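You operate a simulated robot arm through the tools that you are given. There is no shell and no other tool. Be economical: measure what you need, move in short steps, check, and stop when the job is done.

Carry out the task below with a simulated two-armed robot. There is one attempt and no reset: what you move stays moved.

## Task
Pick up the bolt with one hand, pass it to the other hand and put it on the top of the yellow table.

It is judged by the outcome, as a careful person would: the job done as asked, and still so three seconds after it is handed in. It fails if anything else is knocked over, pushed out of place, dropped, spilled or broken.

## Robot
Two 7-joint arms with two-finger parallel grippers on one trunk, on a base that drives. Base frame: it is fixed to the floor where the robot stands at the start and does not move with it; the origin is under the middle of the robot, x ahead of it, y to its left, z up. Lengths are in m, angles in degrees, forces in N, time in s.
The left shoulder is at the start at [0.03, 0.119, 0.935], the right one opposite. With the tool pointing down near the work surface each hand reaches from about 0.28 to 0.68 m from the robot's upright axis, wherever it stands, measured 20 degrees to its own side. Places, roughly: top of the yellow table [4.1, -2.7, 0.8]. Payload 3.43 kg a hand.
Tool frame (each hand has its own): the origin (TCP) lies between the finger pads and is the grasp point; the fingertips stand 0.03 m ahead of it; z points along the fingers, y is the line along which they close. Largest opening 0.094 m; finger width 0.028, thickness 0.01; the body of the gripper, 0.05 by 0.096 m, starts 0.055 m behind the TCP.
Orientation is told as [roll, pitch, yaw] about the base's x, y, z axes, in that order, counted from this pose: with the fingers straight down and closing along the base's y, the tool's x points along the base's -x, its y along +y and its z along -z.

## Interface
- The arms move only by the tool send_rows. It takes "left_increments", "right_increments" or both (then of equal length, played together; a hand with none holds still); each is a list of rows, each a list of 3 entries, a list of its own where there are three numbers: the turn, a rotation vector about the tool's x, y, z in degrees, then the shift along the tool's x, y, z in m, then the opening, from 0 (shut) to 1 (fully open). In form: [[[rx, ry, rz], [dx, dy, dz], claw], ...]. A call has 1 to 10 rows; each row shifts and turns the commanded pose from where the row before left it, along the tool's axes as they then stand. Each row takes 0.2 s and may step no farther than 0.05 m and 8.6 degrees from the row before; otherwise, or with a gripper value out of range, the whole call is refused. A pose out of reach is approached as far as the arm can. The call stops where the force on the tool passes 40 N (or 10 N more than at its start, if that is more) or the arm is blocked; 0.2 s more then pass. Each finger travels about 0.072 m/s and halts on what it meets, pressing with about 34 N; the grip force reading is that of the motor and also rises with nothing between the fingers. The clock runs only during rows and for 0.2 s after the last one: add rows that do not move to give the fingers time. The reply holds the time, the measured pose of the TCP, the force on the tool along the base axes, the opening and the grip force, in the units named above and with some noise, with the torque about the TCP (base axes, N m) and any sound that the robot's microphone picked up.
- Cameras (640 x 400 px; columns grow to the right, rows downward): "scene" is now at [0.0463, 0.0046, 1.6406]; the picture's right is [0.02, -1.00, 0.00], its down [-0.76, -0.02, -0.65] and it looks along [0.65, 0.01, -0.76] (base axes); focal length 279 px, centre (320, 200). "left" rides on the left gripper at [0.076, -0.014, -0.102] in its tool frame; the picture's right is [0.18, 0.98, 0.00], its down [-0.75, 0.14, -0.64] and it looks along [-0.63, 0.12, 0.77] (tool axes); focal length 243 px, centre (320, 200). "right" rides on the right gripper at [0.076, 0.014, -0.103] in its tool frame; the picture's right is [-0.18, 0.98, 0.00], its down [-0.75, -0.14, -0.64] and it looks along [-0.63, -0.12, 0.77] (tool axes); focal length 243 px, centre (320, 200).
- grab_frame(camera): a new picture of that camera. The clock stands still meanwhile.
- lift_body(by): slides the trunk up (or, below 0, down) by that many m; the arms and the scene camera ride with it, the base frame stays. It gives what a move gives, with no picture.
- steer(legs): drives the robot by 1 to 6 legs, each [ahead, turn to the left] in m and degrees, along the robot's own axes; the way and the turn of a leg run together, so that a leg with both is an arc; at most 1.5 m and 180 degrees a leg. The arms and the cameras ride along, it lands a little off, and it stops where it bumps. It gives what a move gives.
- pan_tilt(pan, tilt): turns the head with the scene camera to pan (to the left, within 143 degrees either way) and tilt (down, from -29 to 69), counted from straight ahead of the robot. It gives what a move gives.
- point_at(camera, pixels): for up to 12 pixels [column, row] of the newest picture of that camera ("zoom" is the newest enlarged one), the place [x, y, z] in the base frame of the surface seen there, good to about 0.002 m. The clock stands still meanwhile.
- close_up(camera, box): a new picture of the part [left, top, right, bottom] of that camera's present view, enlarged. The clock stands still meanwhile.
- close_job(): hands the job in; it is judged then, once.

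Work in short steps. Measure before you move; look again where a grasp or a placing could have gone wrong, and mend it. You have 80 turns and 78 pictures in all, those below and enlarged ones among them. Open the grippers and draw the arms clear of the work before you hand the job in, unless the task says otherwise; then end with one line.

The tools are called by a JSON object that holds its "method" and its "body". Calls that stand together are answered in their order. send_rows: Moves the arms, as the interface text tells. Its arguments: {"type":"object","properties":{"left_increments":{"type":"array","items":{"type":"array"}},"right_increments":{"type":"array","items":{"type":"array"}}},"required":[]} The other tools are called the same way: lift_body (by) slides the trunk up or down; steer (legs) drives the base; pan_tilt (pan, tilt) turns the head that bears the scene camera; grab_frame (camera) takes a picture; point_at (camera, pixels) gives the place of the surface under pixels of a picture; close_up (camera, box) takes an enlarged picture of a part of a camera's view; close_job () hands the job in.

At the start:

```text
time_s: 0.0
left_tool_pos: [0.5317, 0.1999, 1.1414]
left_tcp_rot: [-0.1, 0.0, -0.1]
left_force: [0.0, -0.5, -0.1]
left_ft_torque: [-0.02, 0.02, 0.0]
left_opening: 0.0941
left_gripper_force: 0.1
right_tool_pos: [0.3329, -0.1459, 1.1241]
right_tcp_rot: [0.1, 0.0, 0.0]
right_force: [0.5, -0.6, -0.3]
right_ft_torque: [0.03, 0.0, 0.02]
right_opening: 0.0938
right_gripper_force: 0.0
trunk travel left (down, up): [-0.2, 0.21]
robot x, y, heading: [0.0008, -0.0014, -0.1]
head pan, tilt: [1.2, 49.8]
```

scene: 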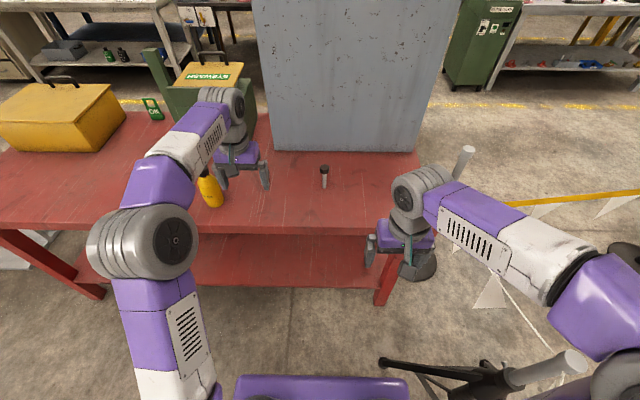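
right: 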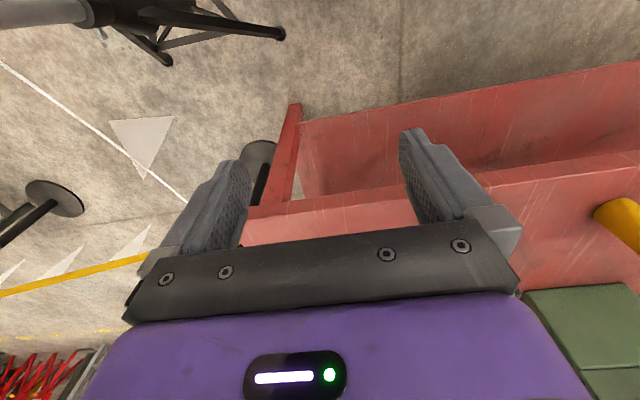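
left: 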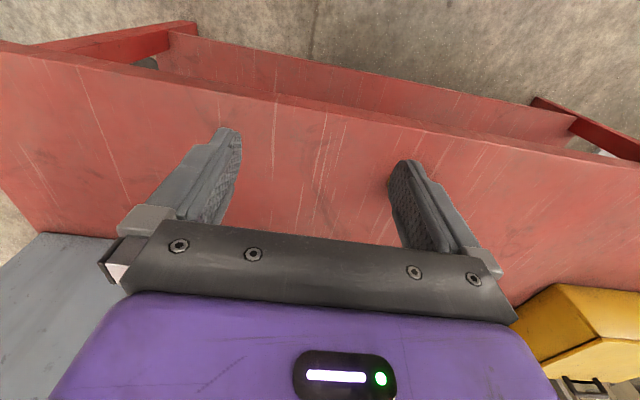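

The bolt appears at about (324,175) in the scene picture, standing on the red table in front of a gray panel. I zoom in on it.

{"method": "close_up", "body": {"camera": "scene", "box": [264, 130, 384, 205]}}

{"method": "point_at", "body": {"camera": "scene", "pixels": [[324, 168], [324, 180], [324, 188], [345, 185], [360, 215], [280, 145], [420, 145], [210, 190], [350, 170]]}}

```text
5.33 times, centred on (324, 168) of scene
```

zoom: 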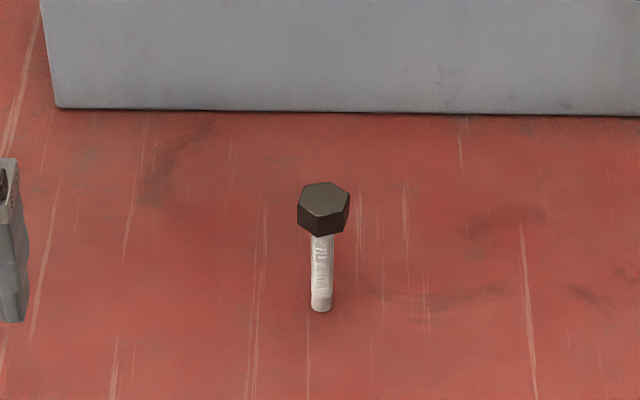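

```text
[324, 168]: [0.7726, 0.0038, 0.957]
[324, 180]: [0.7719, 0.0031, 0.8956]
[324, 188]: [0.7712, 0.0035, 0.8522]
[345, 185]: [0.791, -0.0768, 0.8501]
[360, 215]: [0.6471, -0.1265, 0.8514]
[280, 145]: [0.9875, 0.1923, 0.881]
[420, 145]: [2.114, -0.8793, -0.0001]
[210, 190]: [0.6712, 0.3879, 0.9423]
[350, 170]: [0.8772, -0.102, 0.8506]
```

The bolt stands head up on the table, whose top is at z≈0.85. I measure its head, shaft and the table edges more precisely.

{"method": "point_at", "body": {"camera": "zoom", "pixels": [[323, 185], [323, 205], [323, 225], [300, 210], [346, 210], [313, 265], [331, 265], [321, 240], [321, 308]]}}

{"method": "point_at", "body": {"camera": "scene", "pixels": [[330, 228], [330, 234], [330, 260], [330, 285], [330, 310], [415, 215], [380, 295], [400, 365], [525, 375], [320, 385], [465, 160], [420, 270]]}}

```text
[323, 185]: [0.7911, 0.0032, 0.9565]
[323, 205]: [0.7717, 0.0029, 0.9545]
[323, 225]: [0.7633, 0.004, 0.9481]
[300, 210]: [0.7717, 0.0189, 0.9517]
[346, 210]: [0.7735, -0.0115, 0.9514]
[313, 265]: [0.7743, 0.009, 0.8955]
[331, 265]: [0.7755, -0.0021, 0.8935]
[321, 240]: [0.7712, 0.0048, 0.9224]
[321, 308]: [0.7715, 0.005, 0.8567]
```

```text
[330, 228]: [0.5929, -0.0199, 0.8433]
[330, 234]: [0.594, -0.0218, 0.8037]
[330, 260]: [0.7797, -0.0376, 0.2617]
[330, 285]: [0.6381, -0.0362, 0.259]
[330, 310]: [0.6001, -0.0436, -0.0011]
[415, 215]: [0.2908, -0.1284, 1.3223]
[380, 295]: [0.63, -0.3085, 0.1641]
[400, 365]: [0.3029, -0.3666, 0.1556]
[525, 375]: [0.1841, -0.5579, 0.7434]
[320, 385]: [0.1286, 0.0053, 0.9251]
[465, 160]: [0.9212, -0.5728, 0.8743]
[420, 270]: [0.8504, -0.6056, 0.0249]
```

The bolt is at about (0.777, 0.004), with its head top at z 0.957, a ~12 mm shaft and a ~31 mm head. The robot must drive ~0.2 m closer, so I check the floor near the base and look toward the yellow table.

{"method": "pan_tilt", "body": {"pan": -40, "tilt": 65}}

{"method": "grab_frame", "body": {"camera": "scene"}}

{"method": "pan_tilt", "body": {"pan": -40, "tilt": 18}}

{"method": "grab_frame", "body": {"camera": "scene"}}

```text
time_s: 1.1
left_tool_pos: [0.5314, 0.2013, 1.1407]
left_tcp_rot: [-0.1, 0.1, 0.1]
left_force: [-0.5, -0.2, -0.1]
left_ft_torque: [-0.01, -0.02, -0.01]
left_opening: 0.0944
left_gripper_force: 0.1
right_tool_pos: [0.3335, -0.1458, 1.1231]
right_tcp_rot: [0.1, -0.1, 0.0]
right_force: [0.7, -0.3, 0.6]
right_ft_torque: [-0.01, -0.01, 0.01]
right_opening: 0.0939
right_gripper_force: 0.0
trunk travel left (down, up): [-0.2, 0.21]
robot x, y, heading: [0.0024, 0.0021, -0.1]
head pan, tilt: [-40.0, 65.0]
```

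```text
73 pictures are left
```

scene: 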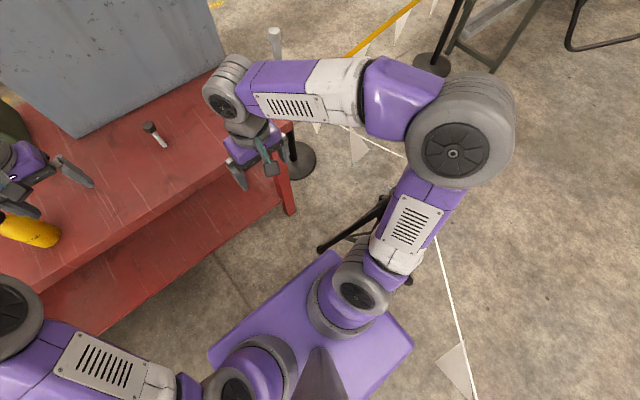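

```text
time_s: 2.2
left_tool_pos: [0.5313, 0.2007, 1.1401]
left_tcp_rot: [0.0, -0.1, 0.0]
left_force: [0.0, -0.9, 0.5]
left_ft_torque: [0.0, 0.01, 0.01]
left_opening: 0.0939
left_gripper_force: 0.1
right_tool_pos: [0.3319, -0.1469, 1.1237]
right_tcp_rot: [0.0, 0.0, 0.0]
right_force: [0.1, 0.0, -0.7]
right_ft_torque: [0.01, 0.0, 0.0]
right_opening: 0.0941
right_gripper_force: 0.0
trunk travel left (down, up): [-0.2, 0.21]
robot x, y, heading: [-0.0038, -0.0017, -0.1]
head pan, tilt: [-40.0, 18.0]
```

```text
72 pictures are left
```

scene: 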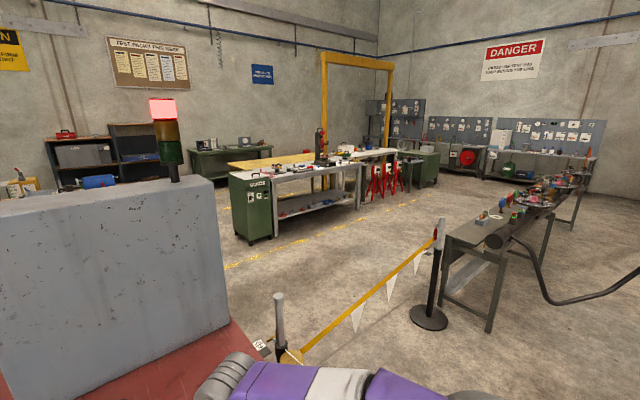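

A tape barrier runs between posts on the right, with the workbench area beyond it. I measure the barrier, tripod and yellow surface.

{"method": "point_at", "body": {"camera": "scene", "pixels": [[270, 161], [240, 164], [300, 156], [437, 235], [430, 318], [278, 300], [360, 300], [370, 290], [320, 168], [330, 120], [490, 325], [250, 240]]}}

{"method": "close_up", "body": {"camera": "scene", "box": [180, 80, 420, 230]}}

{"method": "pan_tilt", "body": {"pan": -95, "tilt": 40}}

{"method": "grab_frame", "body": {"camera": "scene"}}

```text
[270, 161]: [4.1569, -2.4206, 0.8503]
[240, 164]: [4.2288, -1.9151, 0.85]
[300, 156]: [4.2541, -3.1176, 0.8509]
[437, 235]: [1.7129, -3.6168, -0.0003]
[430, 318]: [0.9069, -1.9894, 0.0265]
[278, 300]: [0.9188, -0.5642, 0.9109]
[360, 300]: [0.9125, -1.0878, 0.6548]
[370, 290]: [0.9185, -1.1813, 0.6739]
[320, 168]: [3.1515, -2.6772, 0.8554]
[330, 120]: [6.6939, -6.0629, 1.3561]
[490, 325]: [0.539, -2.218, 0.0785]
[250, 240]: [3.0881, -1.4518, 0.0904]
```

```text
2.67 times, centred on (300, 155) of scene
```

zoom: 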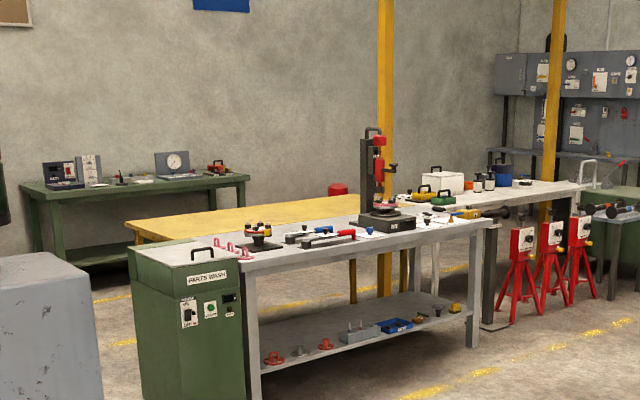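

```text
time_s: 3.5
left_tool_pos: [0.5308, 0.2003, 1.1425]
left_tcp_rot: [0.0, -0.1, 0.0]
left_force: [0.3, 0.6, -0.3]
left_ft_torque: [0.02, 0.01, 0.01]
left_opening: 0.0938
left_gripper_force: 0.0
right_tool_pos: [0.333, -0.1469, 1.1244]
right_tcp_rot: [0.0, 0.0, 0.0]
right_force: [1.0, -0.2, -0.3]
right_ft_torque: [0.02, 0.0, 0.02]
right_opening: 0.0943
right_gripper_force: 0.0
trunk travel left (down, up): [-0.2, 0.21]
robot x, y, heading: [0.0012, -0.001, -0.3]
head pan, tilt: [-95.0, 40.0]
```

```text
70 pictures are left
```

scene: 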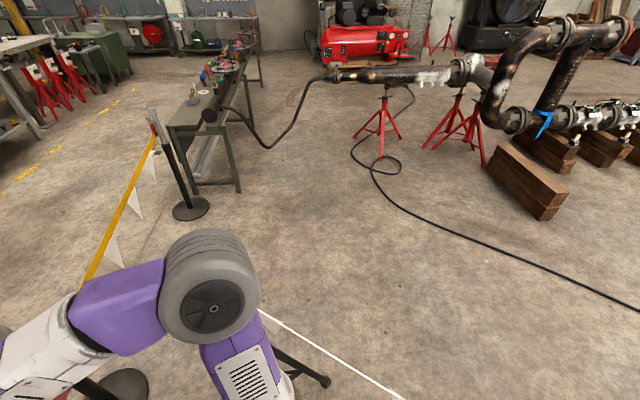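

The yellow table top is at z≈0.85, around x 4.2 and y −1.9..−3.1, behind a workbench. I need a route, so I measure the floor items here and look left and behind.

{"method": "point_at", "body": {"camera": "scene", "pixels": [[300, 333], [380, 385], [325, 380], [190, 208], [235, 190], [200, 110], [262, 82], [240, 60], [110, 250], [150, 140], [125, 380], [540, 200]]}}

{"method": "pan_tilt", "body": {"pan": -140, "tilt": 45}}

{"method": "grab_frame", "body": {"camera": "scene"}}

{"method": "pan_tilt", "body": {"pan": 60, "tilt": 25}}

{"method": "grab_frame", "body": {"camera": "scene"}}

```text
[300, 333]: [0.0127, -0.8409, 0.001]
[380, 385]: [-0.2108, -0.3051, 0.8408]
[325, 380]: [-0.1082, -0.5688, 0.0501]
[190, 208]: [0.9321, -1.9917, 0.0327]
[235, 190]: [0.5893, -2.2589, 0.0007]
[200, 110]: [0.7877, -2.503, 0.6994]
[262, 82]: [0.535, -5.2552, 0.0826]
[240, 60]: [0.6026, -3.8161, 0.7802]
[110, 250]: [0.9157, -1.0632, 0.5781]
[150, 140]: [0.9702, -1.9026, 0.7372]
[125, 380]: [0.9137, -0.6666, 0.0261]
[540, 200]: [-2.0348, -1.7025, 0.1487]
```

```text
time_s: 4.6
left_tool_pos: [0.532, 0.2014, 1.1417]
left_tcp_rot: [0.0, 0.0, 0.0]
left_force: [0.6, 1.0, -0.2]
left_ft_torque: [-0.01, -0.02, 0.0]
left_opening: 0.094
left_gripper_force: 0.1
right_tool_pos: [0.3326, -0.1462, 1.1233]
right_tcp_rot: [0.1, 0.0, 0.1]
right_force: [0.0, -0.2, -0.2]
right_ft_torque: [-0.01, 0.02, -0.03]
right_opening: 0.0939
right_gripper_force: 0.1
trunk travel left (down, up): [-0.2, 0.21]
robot x, y, heading: [0.0002, 0.0031, -0.1]
head pan, tilt: [-140.0, 45.0]
```

```text
69 pictures are left
```

scene: 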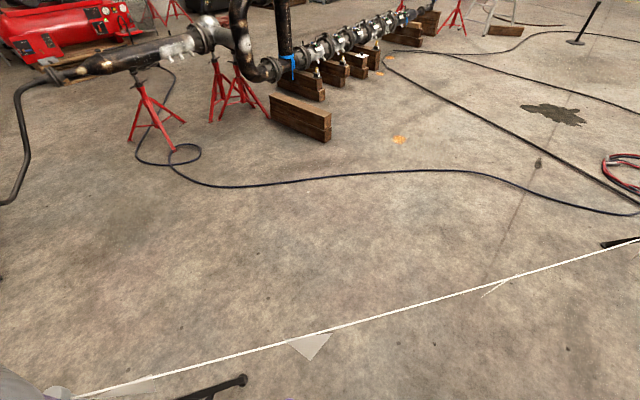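

```text
time_s: 7.5
left_tool_pos: [0.5317, 0.201, 1.1407]
left_tcp_rot: [0.0, 0.0, 0.0]
left_force: [-0.2, -0.1, 0.4]
left_ft_torque: [0.02, 0.03, 0.01]
left_opening: 0.0942
left_gripper_force: 0.1
right_tool_pos: [0.332, -0.1467, 1.124]
right_tcp_rot: [0.0, 0.0, 0.1]
right_force: [0.4, 0.6, 0.1]
right_ft_torque: [0.0, -0.01, 0.0]
right_opening: 0.0941
right_gripper_force: 0.1
trunk travel left (down, up): [-0.2, 0.21]
robot x, y, heading: [-0.0004, 0.0004, 0.0]
head pan, tilt: [60.0, 25.0]
```

```text
68 pictures are left
```

scene: 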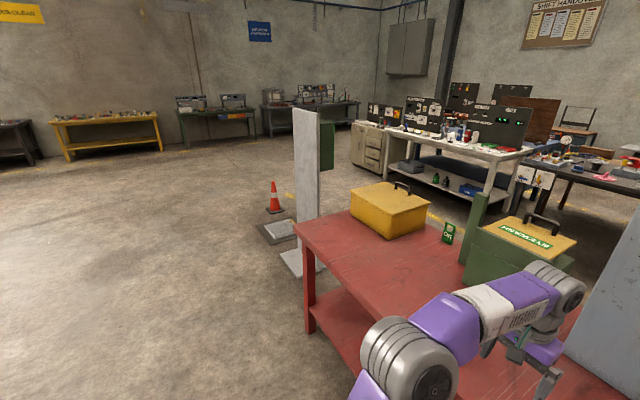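

The left side looks open: the red table ends, then there is a white panel and a cone. I measure those and look further behind-left.

{"method": "point_at", "body": {"camera": "scene", "pixels": [[300, 225], [312, 330], [300, 262], [325, 265], [262, 235], [295, 225], [274, 210], [350, 160], [400, 172], [500, 212], [455, 215], [440, 205]]}}

{"method": "pan_tilt", "body": {"pan": 35, "tilt": 10}}

{"method": "grab_frame", "body": {"camera": "scene"}}

{"method": "pan_tilt", "body": {"pan": 135, "tilt": 45}}

{"method": "grab_frame", "body": {"camera": "scene"}}

```text
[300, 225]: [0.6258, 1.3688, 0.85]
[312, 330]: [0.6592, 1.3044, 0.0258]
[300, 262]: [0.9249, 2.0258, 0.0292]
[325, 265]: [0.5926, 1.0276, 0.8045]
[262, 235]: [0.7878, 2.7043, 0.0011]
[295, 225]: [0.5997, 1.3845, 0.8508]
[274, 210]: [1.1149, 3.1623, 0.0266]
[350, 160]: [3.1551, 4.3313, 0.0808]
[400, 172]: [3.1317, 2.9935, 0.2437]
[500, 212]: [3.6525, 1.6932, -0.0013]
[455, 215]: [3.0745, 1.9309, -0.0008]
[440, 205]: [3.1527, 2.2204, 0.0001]
```

```text
time_s: 8.4
left_tool_pos: [0.5324, 0.2014, 1.1417]
left_tcp_rot: [0.1, 0.0, 0.1]
left_force: [0.0, 0.1, -0.1]
left_ft_torque: [0.02, 0.03, -0.04]
left_opening: 0.094
left_gripper_force: 0.0
right_tool_pos: [0.3331, -0.1461, 1.1222]
right_tcp_rot: [0.0, -0.1, 0.0]
right_force: [0.5, -0.4, -0.3]
right_ft_torque: [0.02, 0.05, -0.01]
right_opening: 0.094
right_gripper_force: 0.0
trunk travel left (down, up): [-0.2, 0.21]
robot x, y, heading: [0.0023, 0.002, 0.0]
head pan, tilt: [35.0, 10.0]
```

```text
67 pictures are left
```

scene: 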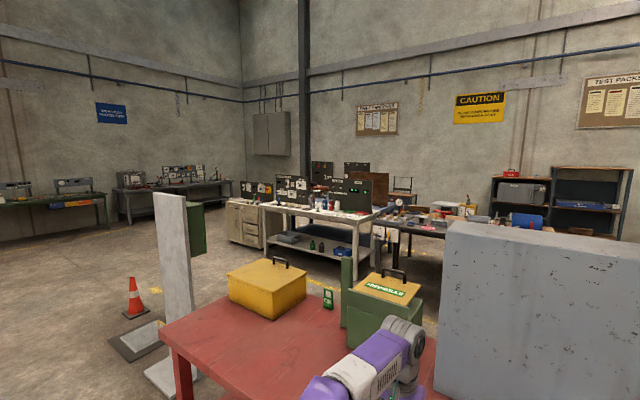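

```text
time_s: 10.2
left_tool_pos: [0.5324, 0.2006, 1.1407]
left_tcp_rot: [0.1, 0.0, 0.0]
left_force: [-1.2, -0.9, 0.3]
left_ft_torque: [0.0, -0.03, 0.03]
left_opening: 0.0938
left_gripper_force: 0.1
right_tool_pos: [0.3331, -0.1456, 1.1226]
right_tcp_rot: [0.0, 0.0, 0.1]
right_force: [-0.6, -0.4, -0.5]
right_ft_torque: [0.0, -0.02, 0.02]
right_opening: 0.0939
right_gripper_force: 0.1
trunk travel left (down, up): [-0.2, 0.21]
robot x, y, heading: [0.0039, 0.004, 0.0]
head pan, tilt: [135.0, 45.0]
```

```text
66 pictures are left
```

scene: 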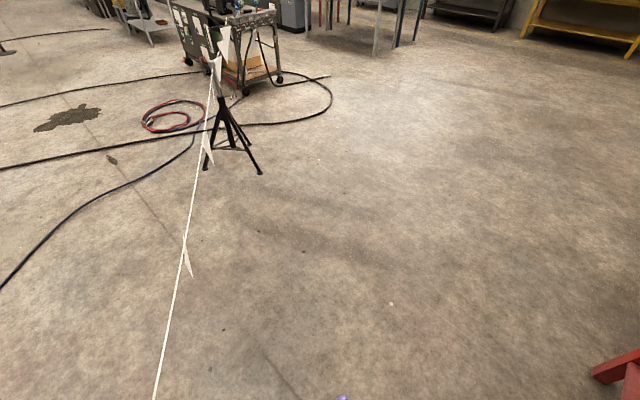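

Behind-left there's a second tripod and the rope between them; the left route is open. Now I check the near tripod's feet relative to the base before driving forward.

{"method": "pan_tilt", "body": {"pan": -55, "tilt": 66}}

{"method": "grab_frame", "body": {"camera": "scene"}}

```text
time_s: 13.0
left_tool_pos: [0.5317, 0.2005, 1.1408]
left_tcp_rot: [0.0, -0.1, 0.0]
left_force: [1.2, 1.0, 0.1]
left_ft_torque: [-0.05, -0.01, 0.02]
left_opening: 0.094
left_gripper_force: 0.1
right_tool_pos: [0.3321, -0.1474, 1.1237]
right_tcp_rot: [-0.1, 0.0, 0.0]
right_force: [0.4, -0.1, 0.6]
right_ft_torque: [-0.01, 0.0, -0.02]
right_opening: 0.0941
right_gripper_force: 0.0
trunk travel left (down, up): [-0.2, 0.21]
robot x, y, heading: [-0.0025, -0.0014, -0.0]
head pan, tilt: [-55.0, 66.0]
```

```text
65 pictures are left
```

scene: 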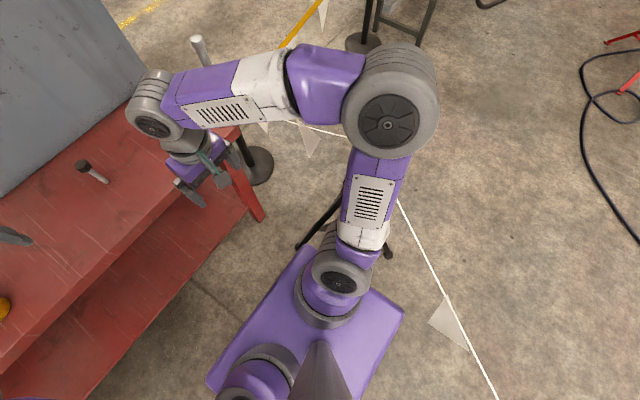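

{"method": "point_at", "body": {"camera": "scene", "pixels": [[299, 246], [315, 230], [389, 254], [298, 256], [398, 310], [212, 378], [465, 345], [425, 250], [430, 320], [257, 216], [290, 255]]}}

```text
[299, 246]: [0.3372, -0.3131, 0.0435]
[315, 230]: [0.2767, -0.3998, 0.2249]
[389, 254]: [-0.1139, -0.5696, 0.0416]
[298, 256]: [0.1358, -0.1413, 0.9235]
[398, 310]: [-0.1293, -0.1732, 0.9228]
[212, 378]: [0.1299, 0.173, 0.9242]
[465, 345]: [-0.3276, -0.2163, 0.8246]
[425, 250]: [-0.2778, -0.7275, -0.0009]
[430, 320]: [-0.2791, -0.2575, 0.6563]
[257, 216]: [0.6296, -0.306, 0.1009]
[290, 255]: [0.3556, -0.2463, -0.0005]
```

The tripod foot is at (0.337, −0.313) and the rope passes behind the robot, so I'll approach shifted to the left, which also suits the right hand. First I retract the left hand by 0.17 m so it stays off the table items.

{"method": "send_rows", "body": {"left_increments": [[[0, 0, 0], [0.03, 0, -0.01], 1], [[0, 0, 0], [0.04, 0, -0.01], 1], [[0, 0, 0], [0.04, 0, -0.01], 1], [[0, 0, 0], [0.04, 0, -0.01], 1], [[0, 0, 0], [0.02, 0, -0.01], 1]]}}

{"method": "steer", "body": {"legs": [[0, 42], [0.28, 0], [0, -42]]}}

{"method": "pan_tilt", "body": {"pan": 0, "tilt": 50}}

{"method": "grab_frame", "body": {"camera": "scene"}}

```text
time_s: 14.2
left_tool_pos: [0.3608, 0.2012, 1.1915]
left_tcp_rot: [0.0, -0.1, -0.1]
left_force: [0.4, -0.5, -0.7]
left_ft_torque: [-0.01, -0.04, -0.01]
left_opening: 0.094
left_gripper_force: 0.0
right_tool_pos: [0.3322, -0.146, 1.1227]
right_tcp_rot: [0.0, 0.0, 0.0]
right_force: [-0.1, -0.2, -0.5]
right_ft_torque: [-0.01, 0.02, -0.06]
right_opening: 0.0941
right_gripper_force: 0.2
trunk travel left (down, up): [-0.2, 0.21]
robot x, y, heading: [-0.0045, 0.0017, 0.0]
head pan, tilt: [-55.0, 66.0]
```

```text
time_s: 20.0
left_tool_pos: [0.5753, 0.3816, 1.1909]
left_tcp_rot: [0.0, 0.0, -0.9]
left_force: [0.1, 0.0, -1.1]
left_ft_torque: [-0.01, 0.04, 0.0]
left_opening: 0.094
left_gripper_force: 0.1
right_tool_pos: [0.5411, 0.0342, 1.1231]
right_tcp_rot: [0.0, 0.0, -1.0]
right_force: [-0.3, -0.4, -1.1]
right_ft_torque: [-0.01, -0.02, 0.0]
right_opening: 0.0939
right_gripper_force: 0.0
trunk travel left (down, up): [-0.2, 0.21]
robot x, y, heading: [0.2119, 0.1865, -0.7]
head pan, tilt: [-55.0, 66.0]
```

```text
time_s: 21.3
left_tool_pos: [0.5747, 0.3818, 1.1923]
left_tcp_rot: [0.0, 0.0, -0.9]
left_force: [0.0, 0.1, -0.7]
left_ft_torque: [-0.03, -0.01, 0.01]
left_opening: 0.0939
left_gripper_force: 0.0
right_tool_pos: [0.5415, 0.0342, 1.1234]
right_tcp_rot: [0.0, 0.0, -0.9]
right_force: [-0.6, 0.2, -0.3]
right_ft_torque: [0.01, 0.01, -0.01]
right_opening: 0.0937
right_gripper_force: 0.0
trunk travel left (down, up): [-0.2, 0.21]
robot x, y, heading: [0.2049, 0.1863, -0.8]
head pan, tilt: [0.0, 50.0]
```

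```text
64 pictures are left
```

scene: 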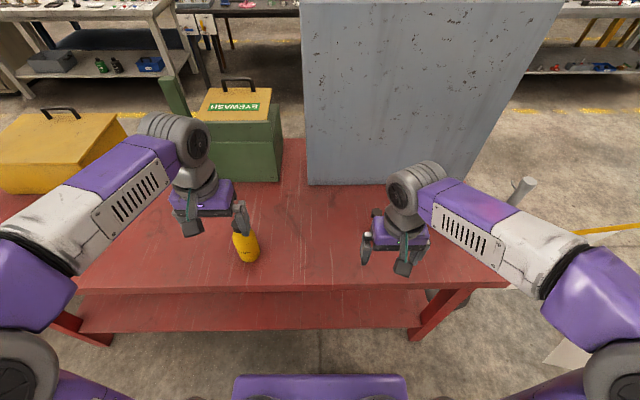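

The approach went well, at robot (0.205, 0.186). I move the right hand above the bolt at z≈1.07 and check with its wrist camera.

{"method": "send_rows", "body": {"right_increments": [[[0, 0, 0], [-0.04, -0.005, 0], 1], [[0, 0, 0], [-0.04, -0.005, 0], 1], [[0, 0, 0], [-0.04, -0.005, 0], 1], [[0, 0, 0], [-0.04, -0.005, 0.01], 1], [[0, 0, 0], [-0.04, -0.005, 0.02], 1], [[0, 0, 0], [-0.036, -0.001, 0.02], 1], [[0, 0, 0], [0, 0, 0], 1]]}}

{"method": "grab_frame", "body": {"camera": "right"}}

{"method": "grab_frame", "body": {"camera": "scene"}}

```text
time_s: 22.9
left_tool_pos: [0.5732, 0.3815, 1.1912]
left_tcp_rot: [0.1, 0.1, -0.9]
left_force: [-0.4, 0.4, 0.1]
left_ft_torque: [0.0, -0.01, 0.03]
left_opening: 0.0938
left_gripper_force: 0.0
right_tool_pos: [0.7764, 0.005, 1.0738]
right_tcp_rot: [-0.1, -0.1, -0.8]
right_force: [0.0, 0.7, -0.1]
right_ft_torque: [0.0, -0.01, -0.02]
right_opening: 0.0938
right_gripper_force: 0.1
trunk travel left (down, up): [-0.2, 0.21]
robot x, y, heading: [0.2076, 0.1847, -0.8]
head pan, tilt: [0.0, 50.0]
```

```text
63 pictures are left
```

right: 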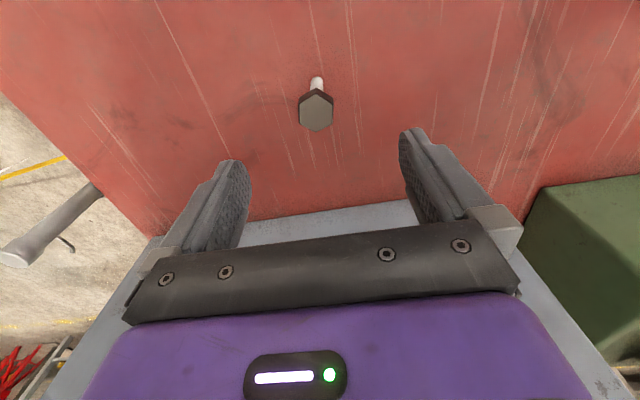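

```text
62 pictures are left
```

scene: 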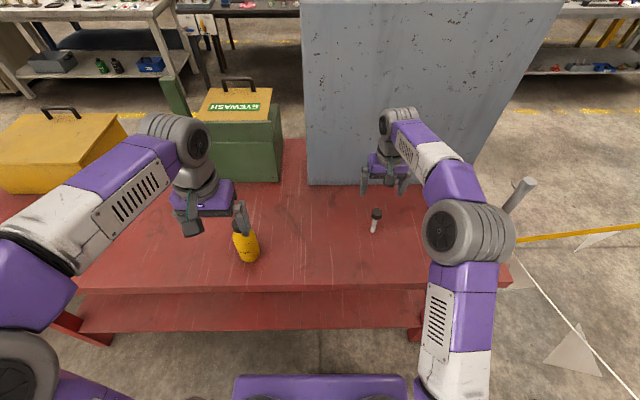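

I measure the bolt head with the wrist camera to confirm alignment.

{"method": "point_at", "body": {"camera": "right", "pixels": [[316, 112], [303, 112], [330, 112], [316, 98], [316, 126], [318, 80]]}}

{"method": "point_at", "body": {"camera": "scene", "pixels": [[376, 211], [376, 216], [374, 228], [374, 233]]}}

```text
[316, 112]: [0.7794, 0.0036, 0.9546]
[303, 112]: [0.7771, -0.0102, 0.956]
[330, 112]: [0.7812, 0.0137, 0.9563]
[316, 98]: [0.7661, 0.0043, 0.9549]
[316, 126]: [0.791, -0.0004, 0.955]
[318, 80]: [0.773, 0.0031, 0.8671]
```

```text
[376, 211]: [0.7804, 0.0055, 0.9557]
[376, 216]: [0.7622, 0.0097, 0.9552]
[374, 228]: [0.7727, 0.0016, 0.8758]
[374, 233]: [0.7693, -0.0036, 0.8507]
```

The bolt is centred at (0.779, 0.003), with its hex flats facing the fingers. I descend to z≈0.942 with the fingers open.

{"method": "send_rows", "body": {"right_increments": [[[0, 0, 0], [-0.003, -0.002, 0.03], 1], [[0, 0, 0], [0, 0, 0.03], 1], [[0, 0, 0], [0, 0, 0.03], 1], [[0, 0, 0], [0, 0, 0.025], 1], [[0, 0, 0], [0, 0, 0.017], 1], [[0, 0, 0], [0, 0, 0], 1]]}}

{"method": "grab_frame", "body": {"camera": "right"}}

```text
time_s: 24.3
left_tool_pos: [0.5745, 0.3813, 1.192]
left_tcp_rot: [0.0, 0.1, -0.9]
left_force: [0.0, -0.6, -0.3]
left_ft_torque: [0.01, 0.04, 0.01]
left_opening: 0.0939
left_gripper_force: 0.0
right_tool_pos: [0.7791, 0.0037, 0.9407]
right_tcp_rot: [0.0, 0.0, -1.0]
right_force: [0.2, 0.1, -1.0]
right_ft_torque: [-0.01, 0.01, -0.01]
right_opening: 0.0941
right_gripper_force: 0.0
trunk travel left (down, up): [-0.2, 0.21]
robot x, y, heading: [0.2104, 0.1845, -0.6]
head pan, tilt: [0.0, 50.0]
```

```text
61 pictures are left
```

right: 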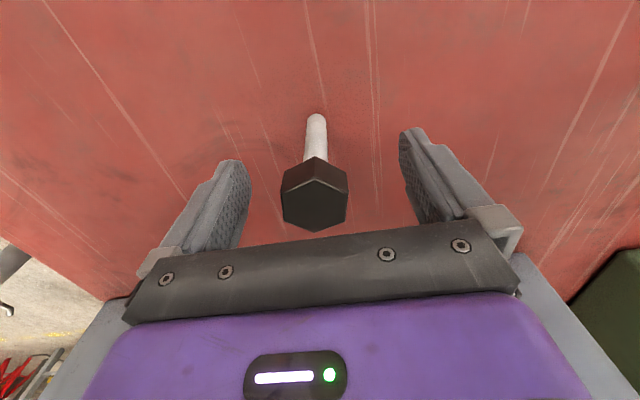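

The head sits between the pads. I close on it, then lift.

{"method": "send_rows", "body": {"right_increments": [[[0, 0, 0], [0, 0, 0], 0.6], [[0, 0, 0], [0, 0, 0], 0.3], [[0, 0, 0], [0, 0, 0], 0.15], [[0, 0, 0], [0, 0, 0], 0], [[0, 0, 0], [0, 0, 0], 0], [[0, 0, 0], [0, 0, 0], 0]]}}

{"method": "send_rows", "body": {"right_increments": [[[0, 0, 0], [0, 0, -0.01], 0], [[0, 0, 0], [0, 0, -0.03], 0], [[0, 0, 0], [0, 0, -0.04], 0], [[0, 0, 0], [0, 0, -0.04], 0], [[0, 0, 0], [0, 0, 0], 0]]}}

{"method": "grab_frame", "body": {"camera": "right"}}

{"method": "grab_frame", "body": {"camera": "scene"}}

```text
time_s: 25.7
left_tool_pos: [0.5751, 0.3817, 1.1904]
left_tcp_rot: [0.0, 0.0, -0.9]
left_force: [-0.6, -0.2, -1.0]
left_ft_torque: [0.0, 0.02, 0.02]
left_opening: 0.094
left_gripper_force: 0.1
right_tool_pos: [0.7804, 0.0039, 0.9407]
right_tcp_rot: [0.0, 0.0, -0.9]
right_force: [0.3, -1.0, 1.0]
right_ft_torque: [-0.04, -0.01, -0.01]
right_opening: 0.0338
right_gripper_force: 33.2
trunk travel left (down, up): [-0.2, 0.21]
robot x, y, heading: [0.207, 0.1872, -0.8]
head pan, tilt: [0.0, 50.0]
```

```text
time_s: 26.9
left_tool_pos: [0.5743, 0.3828, 1.1916]
left_tcp_rot: [-0.1, 0.1, -1.0]
left_force: [0.6, -0.4, 0.0]
left_ft_torque: [0.01, 0.01, -0.03]
left_opening: 0.0941
left_gripper_force: 0.0
right_tool_pos: [0.7801, 0.0027, 1.0619]
right_tcp_rot: [0.0, 0.1, -1.0]
right_force: [-0.3, 0.4, -2.1]
right_ft_torque: [0.0, -0.03, -0.02]
right_opening: 0.0336
right_gripper_force: 33.7
trunk travel left (down, up): [-0.2, 0.21]
robot x, y, heading: [0.2088, 0.1845, -0.8]
head pan, tilt: [0.0, 50.0]
```

```text
60 pictures are left
```

right: 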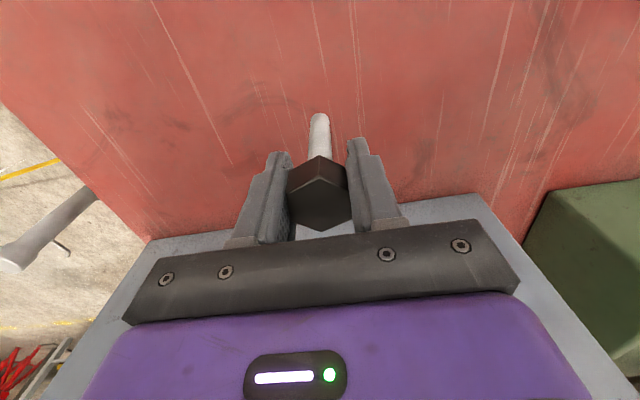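

```text
59 pictures are left
```

scene: 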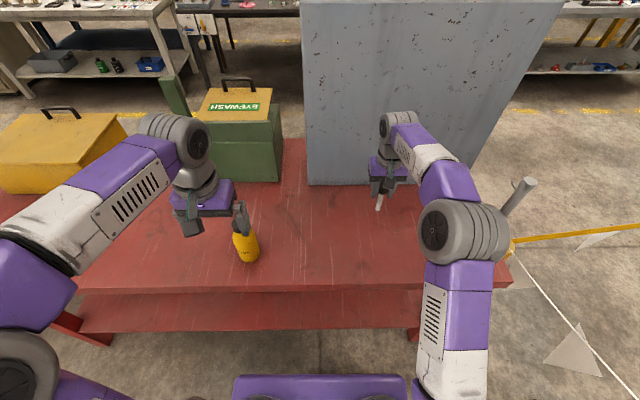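

The bolt is held firmly (opening 0.0336, 33 N). I bring it to a handover spot and begin turning the left hand, yaw −45 first, then pitching the fingers forward.

{"method": "send_rows", "body": {"right_increments": [[[0, 0, 0], [0, 0, -0.03], 0], [[0, 0, 0], [0.02, 0.02, -0.03], 0], [[0, 0, 0], [0.02, 0.02, -0.03], 0], [[0, 0, 0], [0.02, 0.02, -0.028], 0], [[0, 0, 0], [0.02, 0.02, -0.02], 0], [[0, 0, 0], [0.02, 0.019, 0], 0], [[0, 0, 0], [0, 0, 0], 0], [[0, 0, 0], [0, 0, 0], 0], [[0, 0, 0], [0, 0, 0], 0], [[0, 0, 0], [0, 0, 0], 0]], "left_increments": [[[0, 0, 7.35], [0, 0, 0], 1], [[0, 0, 7.35], [0, 0, 0], 1], [[0, 0, 7.35], [0, 0, 0], 1], [[0, 0, 7.35], [0, 0, 0], 1], [[0, 0, 7.35], [0, 0, 0], 1], [[0, 0, 7.35], [0, 0, 0], 1], [[0, -8.2, 0], [0, 0, 0], 1], [[0, -8.2, 0], [0, 0, 0], 1], [[0, -8.2, 0], [0, 0, 0], 1], [[0, -8.2, 0], [0, 0, 0], 1]]}}

{"method": "send_rows", "body": {"left_increments": [[[0, -8.2, 0], [0, 0, 0], 1], [[0, -8.2, 0], [0, 0, 0], 1], [[0, -8.2, 0], [0, 0, 0], 1], [[0, -8.2, 0], [0, 0, 0], 1], [[0, -8.2, 0], [0, 0, 0], 1], [[0, -8.2, 0], [0, 0, 0], 1], [[0, -8, 0], [0, 0, 0], 1], [[0, 0, 0], [0, 0, 0], 1]]}}

{"method": "grab_frame", "body": {"camera": "scene"}}

```text
time_s: 29.1
left_tool_pos: [0.5746, 0.3819, 1.1921]
left_tcp_rot: [0.1, -33.1, -45.0]
left_force: [0.2, -1.4, 0.4]
left_ft_torque: [0.01, -0.01, -0.01]
left_opening: 0.0939
left_gripper_force: 0.0
right_tool_pos: [0.6803, 0.1047, 1.1993]
right_tcp_rot: [0.0, -0.1, -0.9]
right_force: [0.2, 0.4, -1.5]
right_ft_torque: [0.03, 0.01, 0.01]
right_opening: 0.0337
right_gripper_force: 34.2
trunk travel left (down, up): [-0.2, 0.21]
robot x, y, heading: [0.2102, 0.1828, -1.1]
head pan, tilt: [0.0, 50.0]
```

```text
time_s: 30.9
left_tool_pos: [0.575, 0.3801, 1.1919]
left_tcp_rot: [107.2, -90.0, -152.2]
left_force: [0.5, 0.5, -0.3]
left_ft_torque: [-0.01, -0.02, 0.01]
left_opening: 0.0944
left_gripper_force: 0.0
right_tool_pos: [0.6813, 0.1029, 1.2004]
right_tcp_rot: [-0.1, 0.0, -0.9]
right_force: [-0.6, 0.4, -2.7]
right_ft_torque: [0.02, -0.03, 0.0]
right_opening: 0.0338
right_gripper_force: 34.1
trunk travel left (down, up): [-0.2, 0.21]
robot x, y, heading: [0.2102, 0.1862, -0.7]
head pan, tilt: [0.0, 50.0]
```

```text
58 pictures are left
```

scene: 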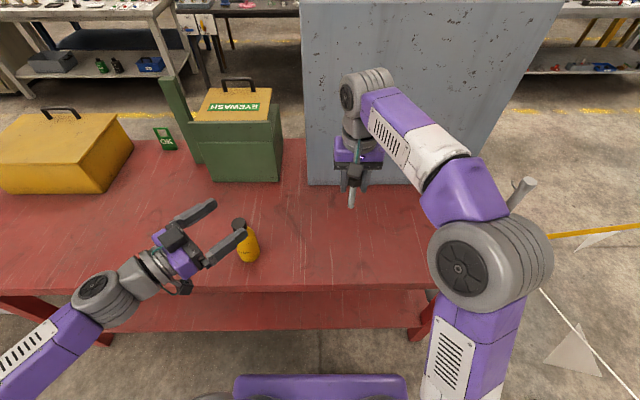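

The left hand now points forward-right with a horizontal closing axis. I measure the held bolt's shaft.

{"method": "close_up", "body": {"camera": "scene", "box": [306, 145, 402, 220]}}

{"method": "point_at", "body": {"camera": "scene", "pixels": [[352, 186], [351, 192], [351, 198], [351, 205], [240, 232], [213, 205]]}}

```text
5.33 times, centred on (354, 182) of scene
```

zoom: 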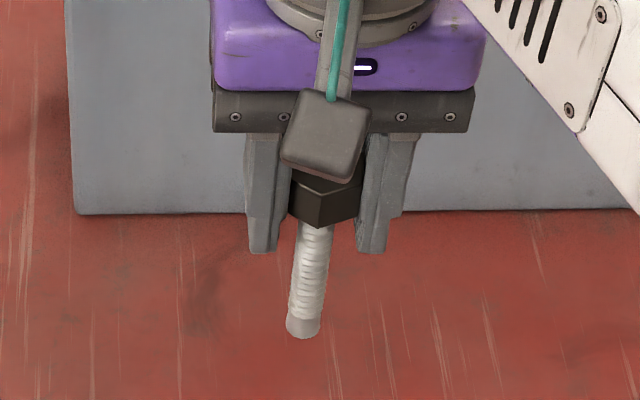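

```text
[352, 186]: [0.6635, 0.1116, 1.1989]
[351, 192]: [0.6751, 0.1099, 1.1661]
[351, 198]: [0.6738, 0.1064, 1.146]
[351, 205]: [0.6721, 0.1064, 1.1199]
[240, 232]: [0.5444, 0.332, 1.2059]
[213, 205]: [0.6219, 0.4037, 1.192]
```

The bolt axis is at about (0.679, 0.105), with the shaft exposed from 1.165 down to 1.107. I move the left hand to 0.13 m short of it at z≈1.138.

{"method": "send_rows", "body": {"left_increments": [[[0, 0, 0], [0.0135, -0.03, 0.03], 1], [[0, 0, 0], [0.0135, -0.03, 0.03], 1], [[0, 0, 0], [0.0135, -0.03, 0.03], 1], [[0, 0, 0], [0.0135, -0.03, 0.03], 1], [[0, 0, 0], [0, 0, 0], 1]]}}

{"method": "grab_frame", "body": {"camera": "scene"}}

{"method": "grab_frame", "body": {"camera": "left"}}

```text
time_s: 32.1
left_tool_pos: [0.6226, 0.228, 1.1566]
left_tcp_rot: [3.4, -90.0, -48.2]
left_force: [-0.7, -0.6, -0.1]
left_ft_torque: [0.0, -0.02, -0.03]
left_opening: 0.0942
left_gripper_force: 0.1
left hand out of reach, approached as far as the arm can: row 2, 3, 4
right_tool_pos: [0.6788, 0.1049, 1.1993]
right_tcp_rot: [0.0, 0.0, -0.8]
right_force: [-0.2, -0.6, -2.5]
right_ft_torque: [-0.01, 0.01, -0.03]
right_opening: 0.0338
right_gripper_force: 34.4
trunk travel left (down, up): [-0.2, 0.21]
robot x, y, heading: [0.2136, 0.1891, -0.8]
head pan, tilt: [0.0, 50.0]
```

```text
56 pictures are left
```

scene: 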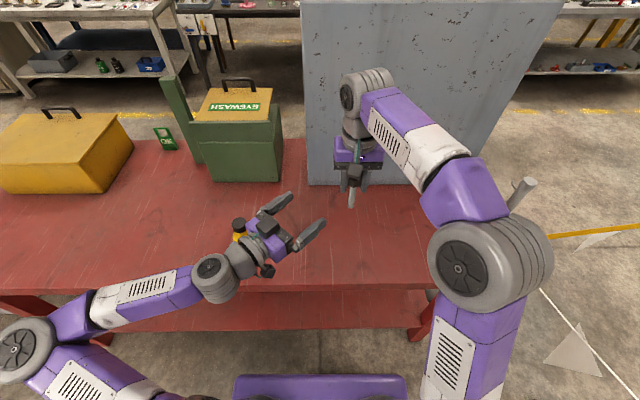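

```text
55 pictures are left
```

left: 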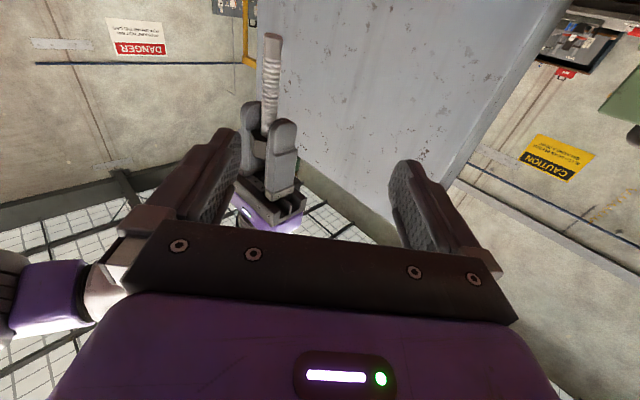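

The left hand got too folded (the wrist came too near the shoulder). I back it off and swing it to point straight to the right (yaw −90), which has better reach.

{"method": "send_rows", "body": {"left_increments": [[[0, 0, 0], [0, 0.03, -0.03], 1], [[0, 0, 0], [0, 0.03, -0.03], 1], [[0, 0, 0], [0, 0.04, -0.04], 1], [[7.5, 0, 0], [0, 0.02, 0], 1], [[7.5, 0, 0], [0, 0.02, 0], 1], [[7.5, 0, 0], [0, 0.02, 0], 1], [[7.5, 0, 0], [0, 0.02, 0], 1], [[7.5, 0, 0], [0, 0.02, 0], 1], [[7.5, 0, 0], [0, 0, 0], 1], [[0, 0, 0], [0, 0, 0], 1]]}}

{"method": "grab_frame", "body": {"camera": "scene"}}

```text
refused: row 3 steps farther than a row can; nothing moved
```

```text
54 pictures are left
```

scene: 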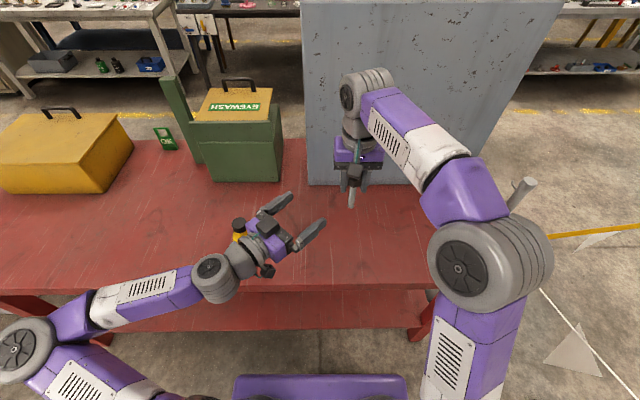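

Row 3 stepped too far (0.057 m); I resend with smaller steps.

{"method": "send_rows", "body": {"left_increments": [[[0, 0, 0], [0, 0.03, -0.03], 1], [[0, 0, 0], [0, 0.035, -0.035], 1], [[0, 0, 0], [0, 0.035, -0.035], 1], [[7.5, 0, 0], [0, 0.02, 0], 1], [[7.5, 0, 0], [0, 0.02, 0], 1], [[7.5, 0, 0], [0, 0.02, 0], 1], [[7.5, 0, 0], [0, 0.02, 0], 1], [[7.5, 0, 0], [0, 0.02, 0], 1], [[7.5, 0, 0], [0, 0, 0], 1], [[0, 0, 0], [0, 0, 0], 1]]}}

{"method": "grab_frame", "body": {"camera": "scene"}}

```text
time_s: 34.3
left_tool_pos: [0.7093, 0.4172, 1.1556]
left_tcp_rot: [-1.3, -90.0, -88.7]
left_force: [-0.3, -0.2, 1.0]
left_ft_torque: [0.0, -0.02, 0.0]
left_opening: 0.0942
left_gripper_force: 0.1
right_tool_pos: [0.6804, 0.1044, 1.1993]
right_tcp_rot: [0.0, 0.0, -0.8]
right_force: [0.2, 0.5, -1.5]
right_ft_torque: [0.0, -0.03, 0.02]
right_opening: 0.0337
right_gripper_force: 33.6
trunk travel left (down, up): [-0.2, 0.21]
robot x, y, heading: [0.2077, 0.1861, -0.7]
head pan, tilt: [0.0, 50.0]
```

```text
53 pictures are left
```

scene: 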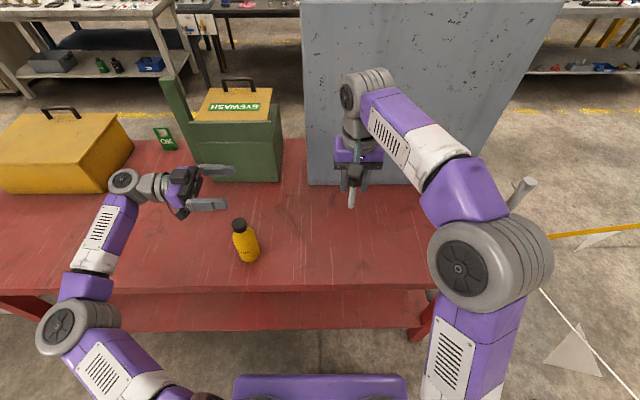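

The left hand now points to −y at (0.709, 0.417, 1.156). I bring it in line with the bolt, 0.12 m short.

{"method": "send_rows", "body": {"left_increments": [[[0, 0, 0], [0.0044, -0.0075, 0.04], 1], [[0, 0, 0], [0.0044, -0.0075, 0.045], 1], [[0, 0, 0], [0.0044, -0.0075, 0.045], 1], [[0, 0, 0], [0.0044, -0.0075, 0.044], 1], [[0, 0, 0], [0, 0, 0], 1]]}}

{"method": "grab_frame", "body": {"camera": "left"}}

{"method": "close_up", "body": {"camera": "scene", "box": [240, 120, 400, 220]}}

```text
time_s: 35.5
left_tool_pos: [0.6792, 0.2433, 1.1366]
left_tcp_rot: [-134.4, -90.0, 44.6]
left_force: [1.5, -0.1, -1.7]
left_ft_torque: [0.02, 0.02, 0.03]
left_opening: 0.0939
left_gripper_force: 0.1
right_tool_pos: [0.6804, 0.105, 1.2001]
right_tcp_rot: [0.0, -0.1, -0.8]
right_force: [0.4, -0.1, -2.4]
right_ft_torque: [-0.01, 0.0, 0.02]
right_opening: 0.0335
right_gripper_force: 34.1
trunk travel left (down, up): [-0.2, 0.21]
robot x, y, heading: [0.207, 0.1874, -0.7]
head pan, tilt: [0.0, 50.0]
```

```text
52 pictures are left
```

left: 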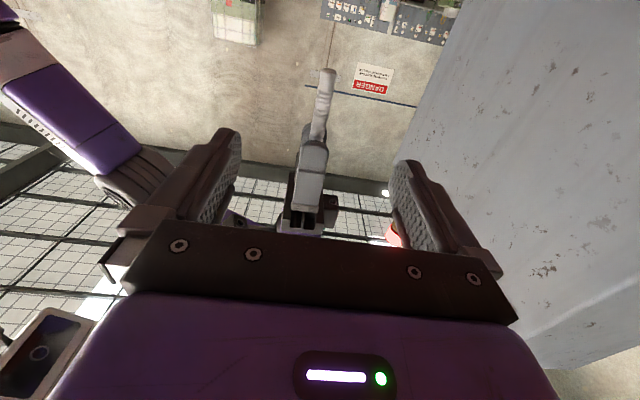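

```text
4.00 times, centred on (320, 170) of scene
```

zoom: 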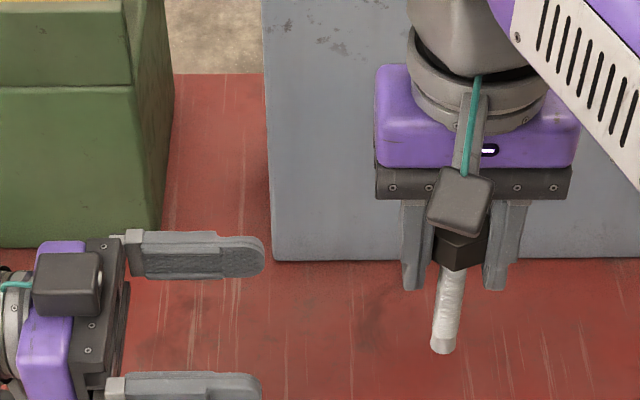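

I check relative geometry: left finger positions, the block on the left gripper, and the bolt shaft.

{"method": "point_at", "body": {"camera": "zoom", "pixels": [[68, 285], [240, 245], [240, 385], [452, 285], [446, 320], [442, 345], [400, 280], [495, 283]]}}

{"method": "point_at", "body": {"camera": "left", "pixels": [[325, 80], [322, 105], [317, 130]]}}

```text
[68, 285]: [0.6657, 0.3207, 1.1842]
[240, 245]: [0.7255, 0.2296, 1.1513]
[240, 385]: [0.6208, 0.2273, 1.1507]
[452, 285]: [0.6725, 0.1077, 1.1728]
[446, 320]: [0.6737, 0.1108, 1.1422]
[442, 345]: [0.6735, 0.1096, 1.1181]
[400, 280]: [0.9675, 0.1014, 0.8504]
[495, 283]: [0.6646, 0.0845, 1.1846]
```

```text
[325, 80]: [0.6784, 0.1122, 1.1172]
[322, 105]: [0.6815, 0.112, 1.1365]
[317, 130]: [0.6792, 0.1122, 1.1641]
```

The shaft axis is at about (0.679, 0.107), aligned with the left fingers, whose tops (1.151) clear the right fingertips (1.17). I advance 0.118 m.

{"method": "send_rows", "body": {"left_increments": [[[0, 0, 0], [0, 0, 0.03], 1], [[0, 0, 0], [0, 0, 0.03], 1], [[0, 0, 0], [0, 0, 0.03], 1], [[0, 0, 0], [0, 0, 0.018], 1], [[0, 0, 0], [0, 0, 0.01], 1], [[0, 0, 0], [0, 0, 0], 1]]}}

{"method": "grab_frame", "body": {"camera": "left"}}

{"method": "close_up", "body": {"camera": "scene", "box": [280, 130, 400, 205]}}

```text
time_s: 36.9
left_tool_pos: [0.6776, 0.1723, 1.1331]
left_tcp_rot: [-103.4, -90.1, 13.5]
left_force: [0.1, 0.6, 0.4]
left_ft_torque: [-0.01, 0.02, 0.0]
left_opening: 0.094
left_gripper_force: 0.1
left hand out of reach, approached as far as the arm can: row 3, 4, 5
right_tool_pos: [0.6811, 0.1045, 1.2001]
right_tcp_rot: [-0.1, 0.0, -0.8]
right_force: [-0.5, -0.1, -2.2]
right_ft_torque: [-0.02, -0.01, 0.02]
right_opening: 0.0336
right_gripper_force: 34.1
trunk travel left (down, up): [-0.2, 0.21]
robot x, y, heading: [0.2112, 0.1872, -0.9]
head pan, tilt: [0.0, 50.0]
```

```text
50 pictures are left
```

left: 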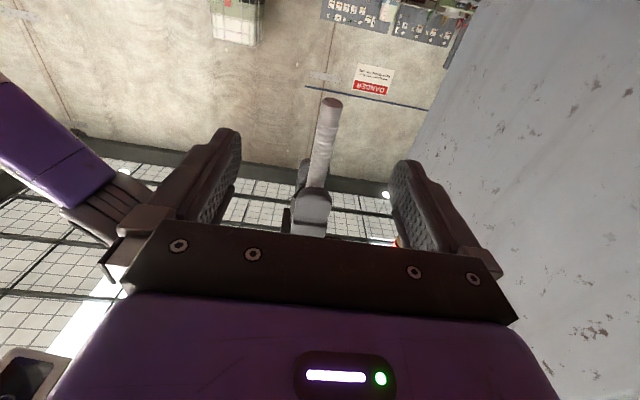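

```text
5.33 times, centred on (340, 168) of scene
```

zoom: 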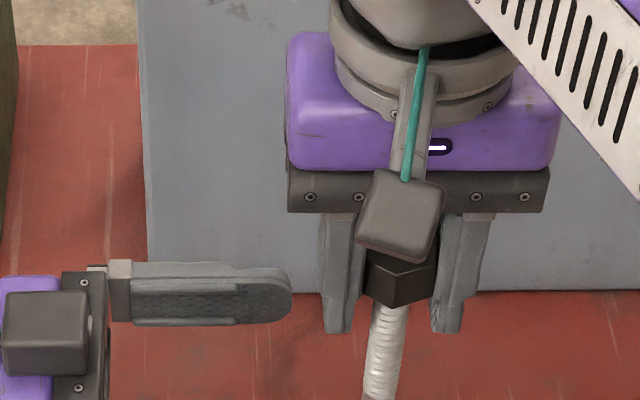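

The left arm stopped at its limit at y≈0.172. I back it up slightly so its command is reachable, then bring the bolt over to it with the right hand.

{"method": "send_rows", "body": {"left_increments": [[[0, 0, 0], [0, 0, -0.03], 1], [[0, 0, 0], [0, 0, -0.03], 1], [[0, 0, 0], [0, 0, 0], 1]]}}

{"method": "send_rows", "body": {"right_increments": [[[0, 0, 0], [0, 0.02, 0], 0], [[0, 0, 0], [0, 0.015, 0], 0], [[0, 0, 0], [0, 0, 0], 0]]}}

```text
time_s: 37.7
left_tool_pos: [0.6774, 0.2314, 1.1327]
left_tcp_rot: [12.2, -90.0, -102.2]
left_force: [-0.2, -0.3, 0.1]
left_ft_torque: [-0.02, 0.02, 0.01]
left_opening: 0.0941
left_gripper_force: 0.0
right_tool_pos: [0.681, 0.1036, 1.2001]
right_tcp_rot: [-0.1, 0.1, -0.9]
right_force: [-0.8, 0.0, -1.1]
right_ft_torque: [-0.01, 0.02, 0.01]
right_opening: 0.0335
right_gripper_force: 33.6
trunk travel left (down, up): [-0.2, 0.21]
robot x, y, heading: [0.2094, 0.1864, -0.8]
head pan, tilt: [0.0, 50.0]
```

```text
time_s: 38.5
left_tool_pos: [0.6772, 0.2311, 1.1334]
left_tcp_rot: [0.0, -90.1, -90.1]
left_force: [-0.1, -0.3, 0.6]
left_ft_torque: [0.0, -0.01, 0.0]
left_opening: 0.0939
left_gripper_force: 0.1
right_tool_pos: [0.6818, 0.1388, 1.1989]
right_tcp_rot: [0.0, 0.0, -0.9]
right_force: [0.5, 0.0, -1.6]
right_ft_torque: [0.02, -0.02, -0.02]
right_opening: 0.0334
right_gripper_force: 34.4
trunk travel left (down, up): [-0.2, 0.21]
robot x, y, heading: [0.2108, 0.1851, -0.8]
head pan, tilt: [0.0, 50.0]
```

The left command is now reachable at y 0.231. I move the right hand another 0.026 left and the left hand forward 0.046 to straddle the shaft.

{"method": "send_rows", "body": {"right_increments": [[[0, 0, 0], [0, 0.013, 0], 0], [[0, 0, 0], [0, 0.013, 0], 0], [[0, 0, 0], [0, 0, 0], 0], [[0, 0, 0], [0, 0, 0], 0], [[0, 0, 0], [0, 0, 0], 0], [[0, 0, 0], [0, 0, 0], 0]], "left_increments": [[[0, 0, 0], [0, 0, 0], 1], [[0, 0, 0], [0, 0, 0], 1], [[0, 0, 0], [0, 0.001, 0.02], 1], [[0, 0, 0], [0, 0.001, 0.016], 1], [[0, 0, 0], [0, 0, 0.01], 1], [[0, 0, 0], [0, 0, 0], 1]]}}

{"method": "grab_frame", "body": {"camera": "left"}}

{"method": "close_up", "body": {"camera": "scene", "box": [260, 130, 400, 218]}}

```text
time_s: 39.9
left_tool_pos: [0.6793, 0.1859, 1.1323]
left_tcp_rot: [-50.4, -90.0, -39.7]
left_force: [0.0, 0.3, 0.2]
left_ft_torque: [0.02, -0.01, 0.0]
left_opening: 0.0943
left_gripper_force: 0.0
right_tool_pos: [0.6811, 0.1655, 1.1997]
right_tcp_rot: [0.1, 0.0, -0.8]
right_force: [0.2, -0.3, -2.5]
right_ft_torque: [0.01, 0.02, 0.02]
right_opening: 0.0336
right_gripper_force: 33.8
trunk travel left (down, up): [-0.2, 0.21]
robot x, y, heading: [0.2092, 0.1861, -0.8]
head pan, tilt: [0.0, 50.0]
```

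```text
48 pictures are left
```

left: 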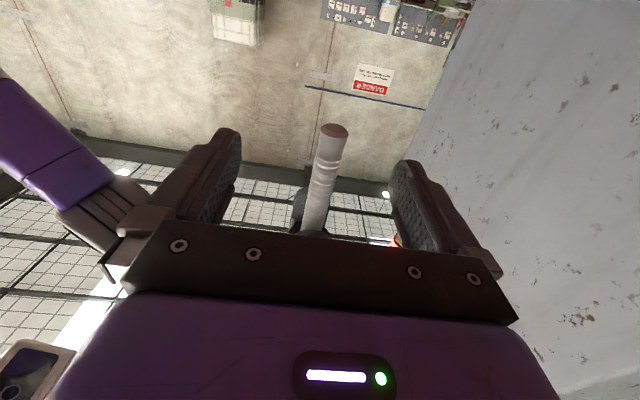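

```text
4.55 times, centred on (330, 174) of scene
```

zoom: 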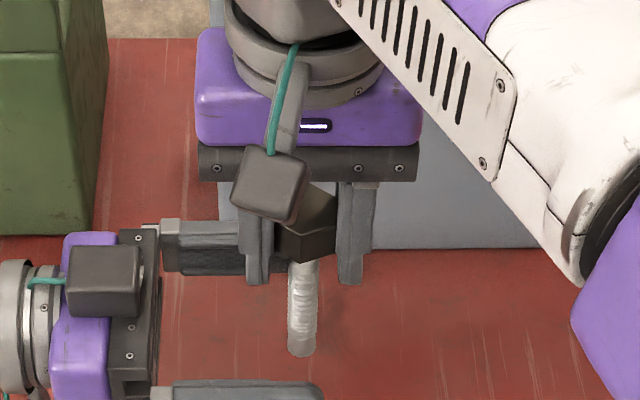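

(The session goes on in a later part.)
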